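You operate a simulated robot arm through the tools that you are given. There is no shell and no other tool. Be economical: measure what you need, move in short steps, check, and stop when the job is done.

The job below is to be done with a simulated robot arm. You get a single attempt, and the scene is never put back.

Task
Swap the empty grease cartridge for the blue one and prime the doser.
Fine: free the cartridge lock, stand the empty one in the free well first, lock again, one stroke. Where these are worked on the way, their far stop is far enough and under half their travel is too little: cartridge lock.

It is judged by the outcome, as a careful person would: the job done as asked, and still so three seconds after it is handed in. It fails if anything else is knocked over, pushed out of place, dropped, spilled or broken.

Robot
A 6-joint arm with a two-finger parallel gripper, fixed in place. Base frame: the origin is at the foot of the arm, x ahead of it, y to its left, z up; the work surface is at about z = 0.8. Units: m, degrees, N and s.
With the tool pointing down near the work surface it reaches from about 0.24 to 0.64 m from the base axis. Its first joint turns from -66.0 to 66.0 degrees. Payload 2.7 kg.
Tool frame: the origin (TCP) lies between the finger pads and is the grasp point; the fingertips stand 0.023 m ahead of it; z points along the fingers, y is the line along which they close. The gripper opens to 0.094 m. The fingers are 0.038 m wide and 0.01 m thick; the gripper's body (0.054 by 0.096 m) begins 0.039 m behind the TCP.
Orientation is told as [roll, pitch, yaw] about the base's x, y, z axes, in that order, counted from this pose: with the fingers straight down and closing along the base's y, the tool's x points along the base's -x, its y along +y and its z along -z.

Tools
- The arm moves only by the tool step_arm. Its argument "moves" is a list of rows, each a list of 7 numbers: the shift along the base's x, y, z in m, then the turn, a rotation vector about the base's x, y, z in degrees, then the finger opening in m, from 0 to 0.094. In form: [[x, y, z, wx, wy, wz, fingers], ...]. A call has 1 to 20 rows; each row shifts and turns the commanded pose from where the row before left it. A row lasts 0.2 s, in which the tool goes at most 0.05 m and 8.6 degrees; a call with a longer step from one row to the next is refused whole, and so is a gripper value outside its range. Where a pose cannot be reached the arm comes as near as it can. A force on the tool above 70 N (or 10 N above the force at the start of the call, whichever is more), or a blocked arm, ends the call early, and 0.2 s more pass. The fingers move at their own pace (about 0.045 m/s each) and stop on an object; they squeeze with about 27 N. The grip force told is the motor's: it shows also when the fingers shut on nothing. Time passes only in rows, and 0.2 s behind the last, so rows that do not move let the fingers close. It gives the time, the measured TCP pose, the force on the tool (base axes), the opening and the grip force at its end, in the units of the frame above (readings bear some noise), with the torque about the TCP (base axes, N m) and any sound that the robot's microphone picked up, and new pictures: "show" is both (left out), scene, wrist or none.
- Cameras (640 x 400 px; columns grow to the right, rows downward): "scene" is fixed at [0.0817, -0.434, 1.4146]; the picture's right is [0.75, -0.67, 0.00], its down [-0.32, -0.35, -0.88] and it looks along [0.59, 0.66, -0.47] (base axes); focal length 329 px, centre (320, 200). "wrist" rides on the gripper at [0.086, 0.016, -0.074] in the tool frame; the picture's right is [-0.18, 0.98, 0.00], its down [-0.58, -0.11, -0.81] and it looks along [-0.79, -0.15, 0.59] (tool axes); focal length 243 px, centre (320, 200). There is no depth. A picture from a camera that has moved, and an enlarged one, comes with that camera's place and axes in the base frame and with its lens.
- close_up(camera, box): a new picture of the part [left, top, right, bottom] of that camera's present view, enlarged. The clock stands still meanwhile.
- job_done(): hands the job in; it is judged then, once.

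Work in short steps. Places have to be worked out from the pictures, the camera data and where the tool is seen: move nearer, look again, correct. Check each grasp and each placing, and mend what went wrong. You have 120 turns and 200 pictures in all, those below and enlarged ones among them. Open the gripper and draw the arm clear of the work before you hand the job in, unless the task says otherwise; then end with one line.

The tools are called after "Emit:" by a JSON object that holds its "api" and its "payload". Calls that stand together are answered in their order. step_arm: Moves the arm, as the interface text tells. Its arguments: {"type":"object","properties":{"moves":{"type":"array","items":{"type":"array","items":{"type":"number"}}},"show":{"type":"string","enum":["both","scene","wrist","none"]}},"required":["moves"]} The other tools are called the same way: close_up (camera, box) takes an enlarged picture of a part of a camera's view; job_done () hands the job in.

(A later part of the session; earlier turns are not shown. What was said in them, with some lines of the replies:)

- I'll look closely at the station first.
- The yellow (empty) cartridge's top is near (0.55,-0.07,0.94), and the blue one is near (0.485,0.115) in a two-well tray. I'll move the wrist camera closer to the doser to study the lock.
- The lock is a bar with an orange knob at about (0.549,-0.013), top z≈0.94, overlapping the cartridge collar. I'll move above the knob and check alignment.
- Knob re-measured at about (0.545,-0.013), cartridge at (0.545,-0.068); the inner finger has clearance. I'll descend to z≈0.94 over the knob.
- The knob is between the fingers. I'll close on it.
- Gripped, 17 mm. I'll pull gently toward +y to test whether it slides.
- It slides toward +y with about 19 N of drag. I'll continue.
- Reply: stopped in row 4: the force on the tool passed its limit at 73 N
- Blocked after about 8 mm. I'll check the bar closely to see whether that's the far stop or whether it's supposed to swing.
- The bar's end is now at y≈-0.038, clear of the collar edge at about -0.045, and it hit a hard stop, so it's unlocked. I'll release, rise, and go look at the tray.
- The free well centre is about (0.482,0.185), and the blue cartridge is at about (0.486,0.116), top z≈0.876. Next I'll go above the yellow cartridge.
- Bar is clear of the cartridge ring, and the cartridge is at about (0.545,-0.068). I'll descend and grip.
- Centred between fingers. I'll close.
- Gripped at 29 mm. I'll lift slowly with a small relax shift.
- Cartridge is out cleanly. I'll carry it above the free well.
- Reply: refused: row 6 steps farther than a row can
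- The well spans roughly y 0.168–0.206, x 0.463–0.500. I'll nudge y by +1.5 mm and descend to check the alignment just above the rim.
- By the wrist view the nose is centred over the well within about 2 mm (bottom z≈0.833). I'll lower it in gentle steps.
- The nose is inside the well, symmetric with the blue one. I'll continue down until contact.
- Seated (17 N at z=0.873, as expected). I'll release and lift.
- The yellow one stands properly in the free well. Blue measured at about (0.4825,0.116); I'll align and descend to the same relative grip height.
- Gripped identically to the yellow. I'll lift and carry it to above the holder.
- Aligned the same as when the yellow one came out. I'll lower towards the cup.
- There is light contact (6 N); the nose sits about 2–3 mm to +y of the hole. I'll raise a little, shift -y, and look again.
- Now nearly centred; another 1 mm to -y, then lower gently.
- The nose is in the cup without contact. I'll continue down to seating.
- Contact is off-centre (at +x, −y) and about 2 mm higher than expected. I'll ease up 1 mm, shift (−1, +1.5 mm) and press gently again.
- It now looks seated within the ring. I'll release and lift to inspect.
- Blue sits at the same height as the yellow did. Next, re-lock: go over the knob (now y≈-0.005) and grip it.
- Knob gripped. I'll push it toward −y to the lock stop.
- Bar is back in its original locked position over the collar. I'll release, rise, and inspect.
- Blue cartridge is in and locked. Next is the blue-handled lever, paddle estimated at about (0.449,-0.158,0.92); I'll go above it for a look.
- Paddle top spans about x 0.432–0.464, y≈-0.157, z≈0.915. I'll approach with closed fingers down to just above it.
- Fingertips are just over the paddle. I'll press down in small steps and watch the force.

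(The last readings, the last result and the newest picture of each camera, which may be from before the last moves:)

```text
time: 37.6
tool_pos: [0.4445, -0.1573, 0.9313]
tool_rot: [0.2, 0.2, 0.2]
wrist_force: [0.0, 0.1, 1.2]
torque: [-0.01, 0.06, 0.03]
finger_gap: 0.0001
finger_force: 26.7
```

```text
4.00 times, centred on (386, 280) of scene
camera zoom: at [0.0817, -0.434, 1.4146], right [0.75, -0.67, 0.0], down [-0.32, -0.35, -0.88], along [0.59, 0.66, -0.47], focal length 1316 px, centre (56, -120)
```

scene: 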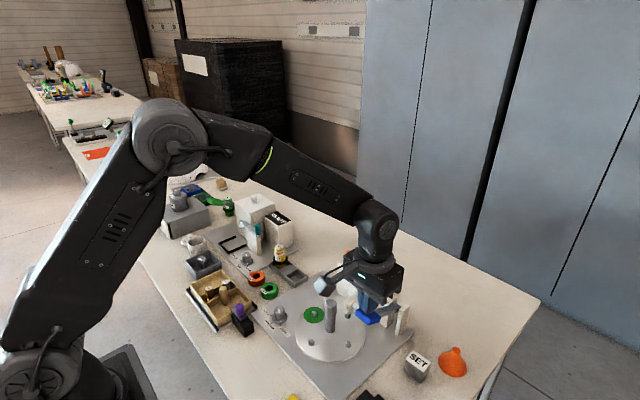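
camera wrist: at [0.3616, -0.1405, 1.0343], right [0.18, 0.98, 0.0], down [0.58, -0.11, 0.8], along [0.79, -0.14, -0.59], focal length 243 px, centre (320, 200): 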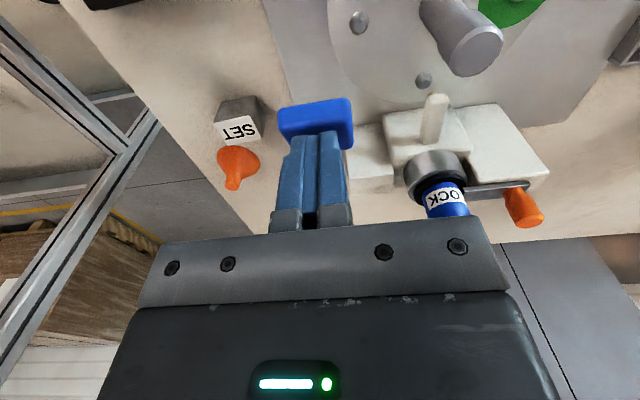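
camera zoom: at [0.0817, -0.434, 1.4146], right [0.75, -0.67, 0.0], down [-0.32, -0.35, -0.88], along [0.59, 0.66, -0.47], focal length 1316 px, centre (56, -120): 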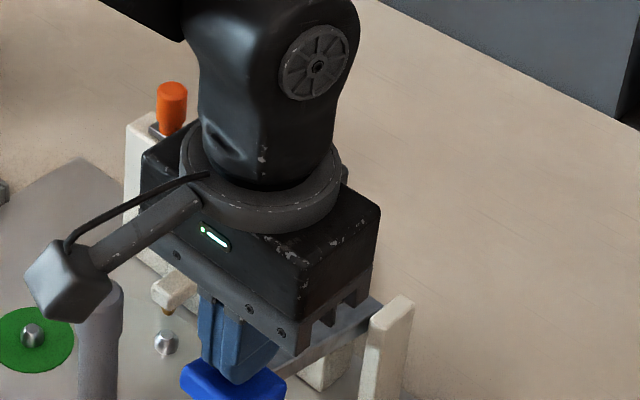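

The lever is moving down lightly. I'll continue pressing.

Emit:
{"api": "step_arm", "payload": {"moves": [[0, 0, -0.006, 0, 0, 0, 0.0], [0, 0, -0.006, 0, 0, 0, 0.0], [0, 0, -0.006, 0, 0, 0, 0.0], [0, 0, -0.006, 0, 0, 0, 0.0]], "show": "wrist"}}

Emit:
{"api": "close_up", "payload": {"camera": "scene", "box": [330, 240, 442, 340]}}

```text
time: 38.6
tool_pos: [0.4455, -0.1579, 0.9066]
tool_rot: [0.2, 0.2, 0.2]
wrist_force: [-2.5, 0.2, 3.2]
torque: [-0.01, 0.1, -0.01]
finger_gap: 0.0
finger_force: 27.3
camera wrist: at [0.3578, -0.1407, 0.9826], right [0.18, 0.98, 0.0], down [0.58, -0.11, 0.81], along [0.79, -0.14, -0.59], focal length 243 px, centre (320, 200)
```

wrist: 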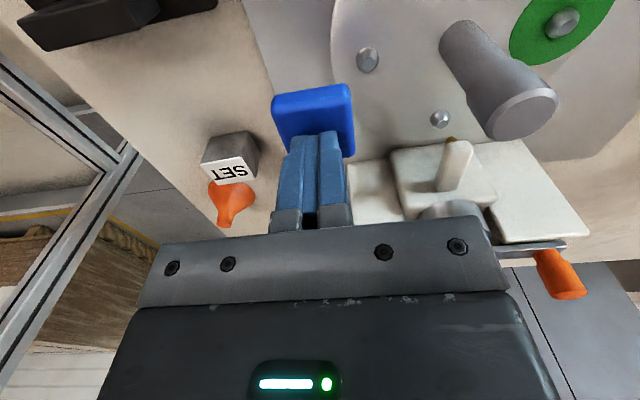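

```text
4.00 times, centred on (386, 290) of scene
camera zoom: at [0.0816, -0.434, 1.4146], right [0.75, -0.67, 0.0], down [-0.32, -0.35, -0.88], along [0.59, 0.66, -0.47], focal length 1316 px, centre (56, -160)
```

zoom: 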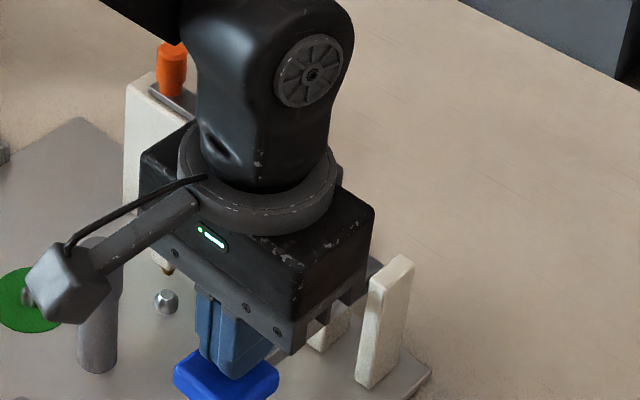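

Emit:
{"api": "step_arm", "payload": {"moves": [[0, 0, -0.006, 0, 0, 0, 0.0], [0, 0, -0.006, 0, 0, 0, 0.0], [0, 0, -0.005, 0, 0, 0, 0.0], [0, 0, -0.005, 0, 0, 0, 0.0]], "show": "scene"}}

Emit:
{"api": "close_up", "payload": {"camera": "scene", "box": [330, 260, 442, 360]}}

```text
time: 39.4
tool_pos: [0.4463, -0.1586, 0.8995]
tool_rot: [0.1, -0.2, 0.1]
wrist_force: [-10.9, 3.9, 17.9]
torque: [0.09, 0.51, 0.0]
finger_gap: 0.0002
finger_force: 26.5
stopped in row 3: the force on the tool passed its limit at 79 N (the readings are from after the stop); the commanded pose is now the measured one
```

scene: 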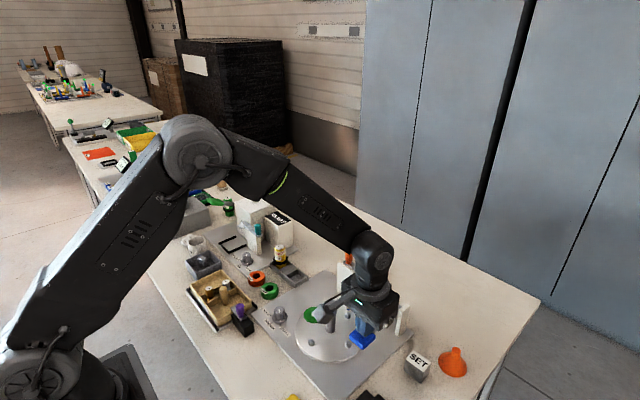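

```text
4.00 times, centred on (386, 310) of scene
camera zoom: at [0.0812, -0.4338, 1.4147], right [0.75, -0.67, 0.0], down [-0.32, -0.35, -0.88], along [0.59, 0.66, -0.47], focal length 1316 px, centre (56, -240)
```

zoom: 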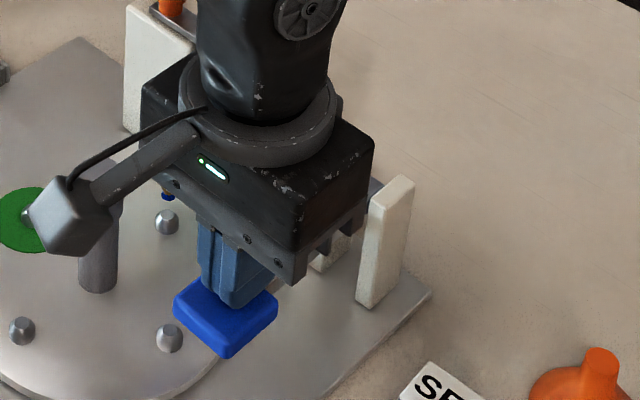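

The lever reached its stop, and a blue bead shows at the nozzle. I'll raise slowly and see whether the lever returns.

Emit:
{"api": "step_arm", "payload": {"moves": [[0, 0, 0.008, 0, 0, 0, 0.0], [0, 0, 0.015, 0, 0, 0, 0.0], [0, 0, 0.02, 0, 0, 0, 0.0], [0, 0, 0.03, 0, 0, 0, 0.0], [0, 0, 0.04, 0, 0, 0, 0.0], [0, 0, 0.03, 0, 0, 0, 0.0]]}}

Emit:
{"api": "close_up", "payload": {"camera": "scene", "box": [330, 240, 442, 340]}}

Emit:
{"api": "close_up", "payload": {"camera": "wrist", "box": [220, 0, 540, 200]}}

```text
time: 40.8
tool_pos: [0.4455, -0.1579, 1.0433]
tool_rot: [0.0, -0.2, 0.2]
wrist_force: [-0.3, -0.9, 0.5]
torque: [0.01, 0.01, -0.02]
finger_gap: 0.0
finger_force: 26.4
camera wrist: at [0.3584, -0.141, 1.1172], right [0.18, 0.98, 0.0], down [0.58, -0.11, 0.81], along [0.79, -0.15, -0.59], focal length 243 px, centre (320, 200)
```

scene: 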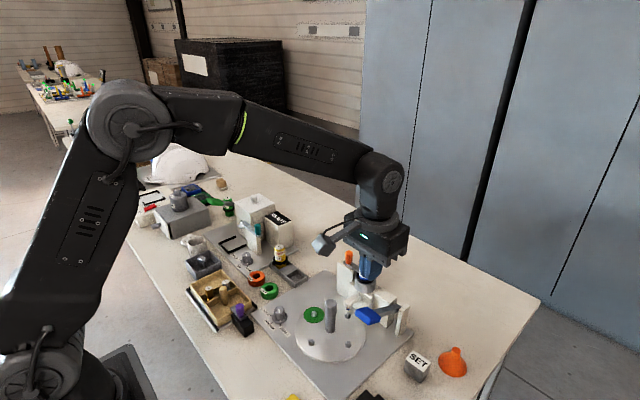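
wrist: 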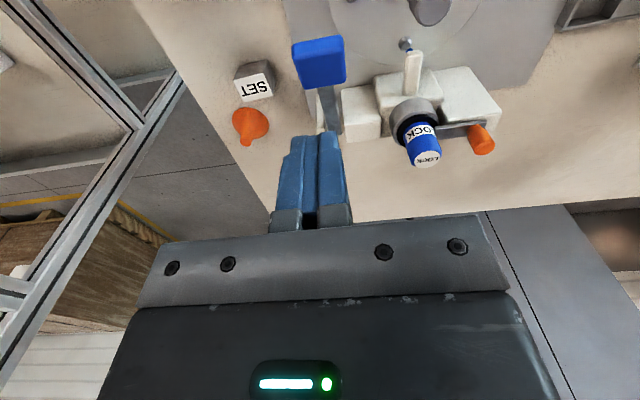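

```text
4.00 times, centred on (386, 290) of scene
camera zoom: at [0.0817, -0.434, 1.4146], right [0.75, -0.67, 0.0], down [-0.32, -0.35, -0.88], along [0.59, 0.66, -0.47], focal length 1316 px, centre (56, -160)
```

zoom: 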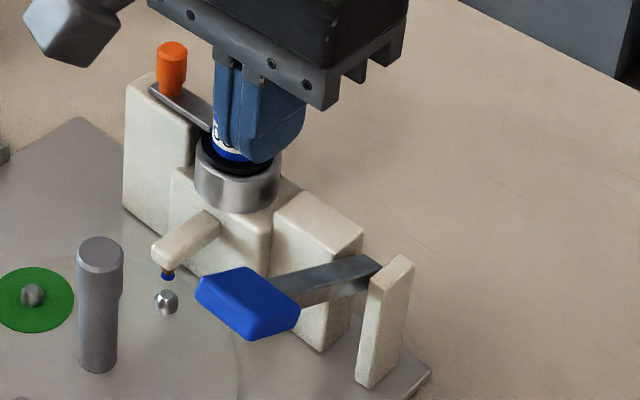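

```text
2.00 times, centred on (380, 100) of wrist
camera zoom: at [0.3584, -0.141, 1.1172], right [0.18, 0.98, 0.0], down [0.58, -0.11, 0.81], along [0.79, -0.15, -0.59], focal length 485 px, centre (200, 400)
```

zoom: 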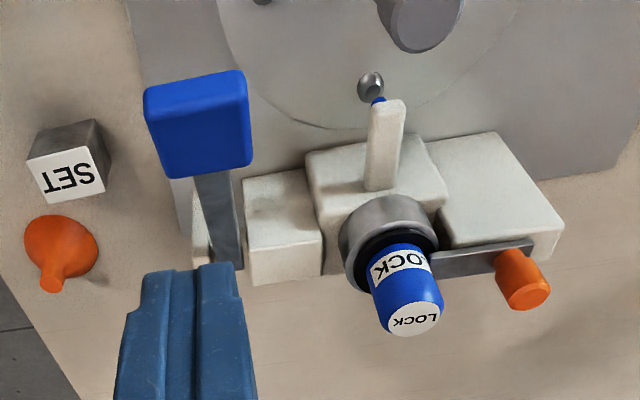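

The lever sprang back and blue product has shown at the nozzle, so the single stroke is done. I'll raise clear, open the gripper, and make a final check.

Emit:
{"api": "step_arm", "payload": {"moves": [[-0.01, 0, 0.045, 0, 0, 0, 0.05], [-0.02, 0, 0.04, 0, 0, 0, 0.094], [-0.02, 0, 0.03, 0, 0, 0, 0.094], [0, 0, 0, 0, 0, 0, 0.094]]}}

Emit:
{"api": "close_up", "payload": {"camera": "scene", "box": [230, 230, 470, 390]}}

```text
time: 41.8
tool_pos: [0.3961, -0.1567, 1.1562]
tool_rot: [-0.1, -0.1, 0.2]
wrist_force: [-0.3, 0.4, 0.3]
torque: [-0.04, 0.05, 0.01]
finger_gap: 0.0858
finger_force: 0.1
camera wrist: at [0.3088, -0.1403, 1.2313], right [0.18, 0.98, 0.0], down [0.58, -0.11, 0.81], along [0.79, -0.15, -0.59], focal length 243 px, centre (320, 200)
```

scene: 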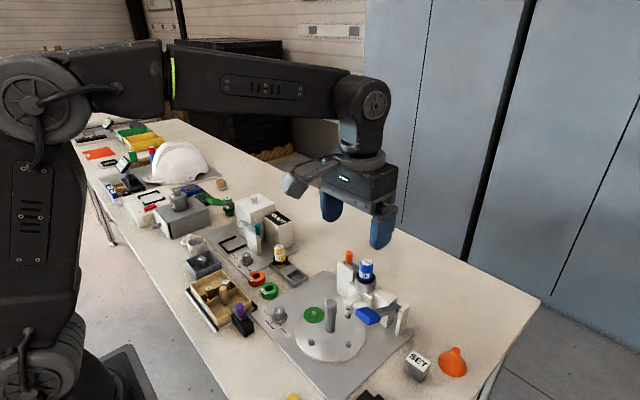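
wrist: 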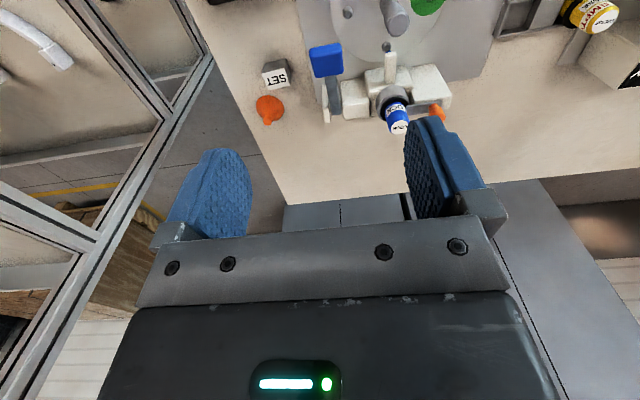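

```text
2.50 times, centred on (350, 310) of scene
camera zoom: at [0.0817, -0.434, 1.4146], right [0.75, -0.67, 0.0], down [-0.32, -0.35, -0.88], along [0.59, 0.66, -0.47], focal length 822 px, centre (245, -75)
```

zoom: 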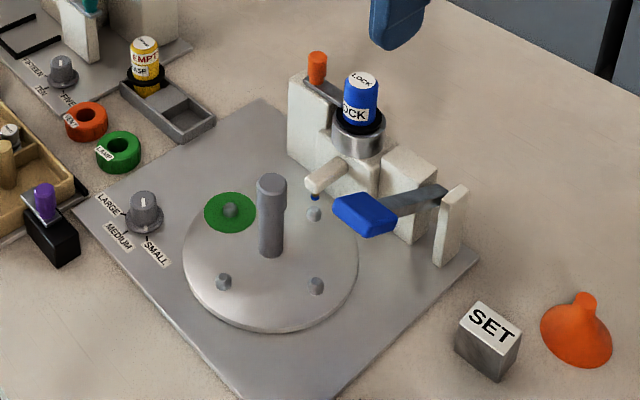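

Everything is in place: empty cartridge in the free well, blue one locked in, lever back at rest and nothing else moved. I'm handing in.

Emit:
{"api": "job_done", "payload": {}}

```text
The job is handed in.
```

The empty grease cartridge now stands in the free well and the blue one is locked in the doser. I gave the lever one full stroke, which left a blue bead at the nozzle. The blue cartridge's label reads "LOCK", not "GREASE".
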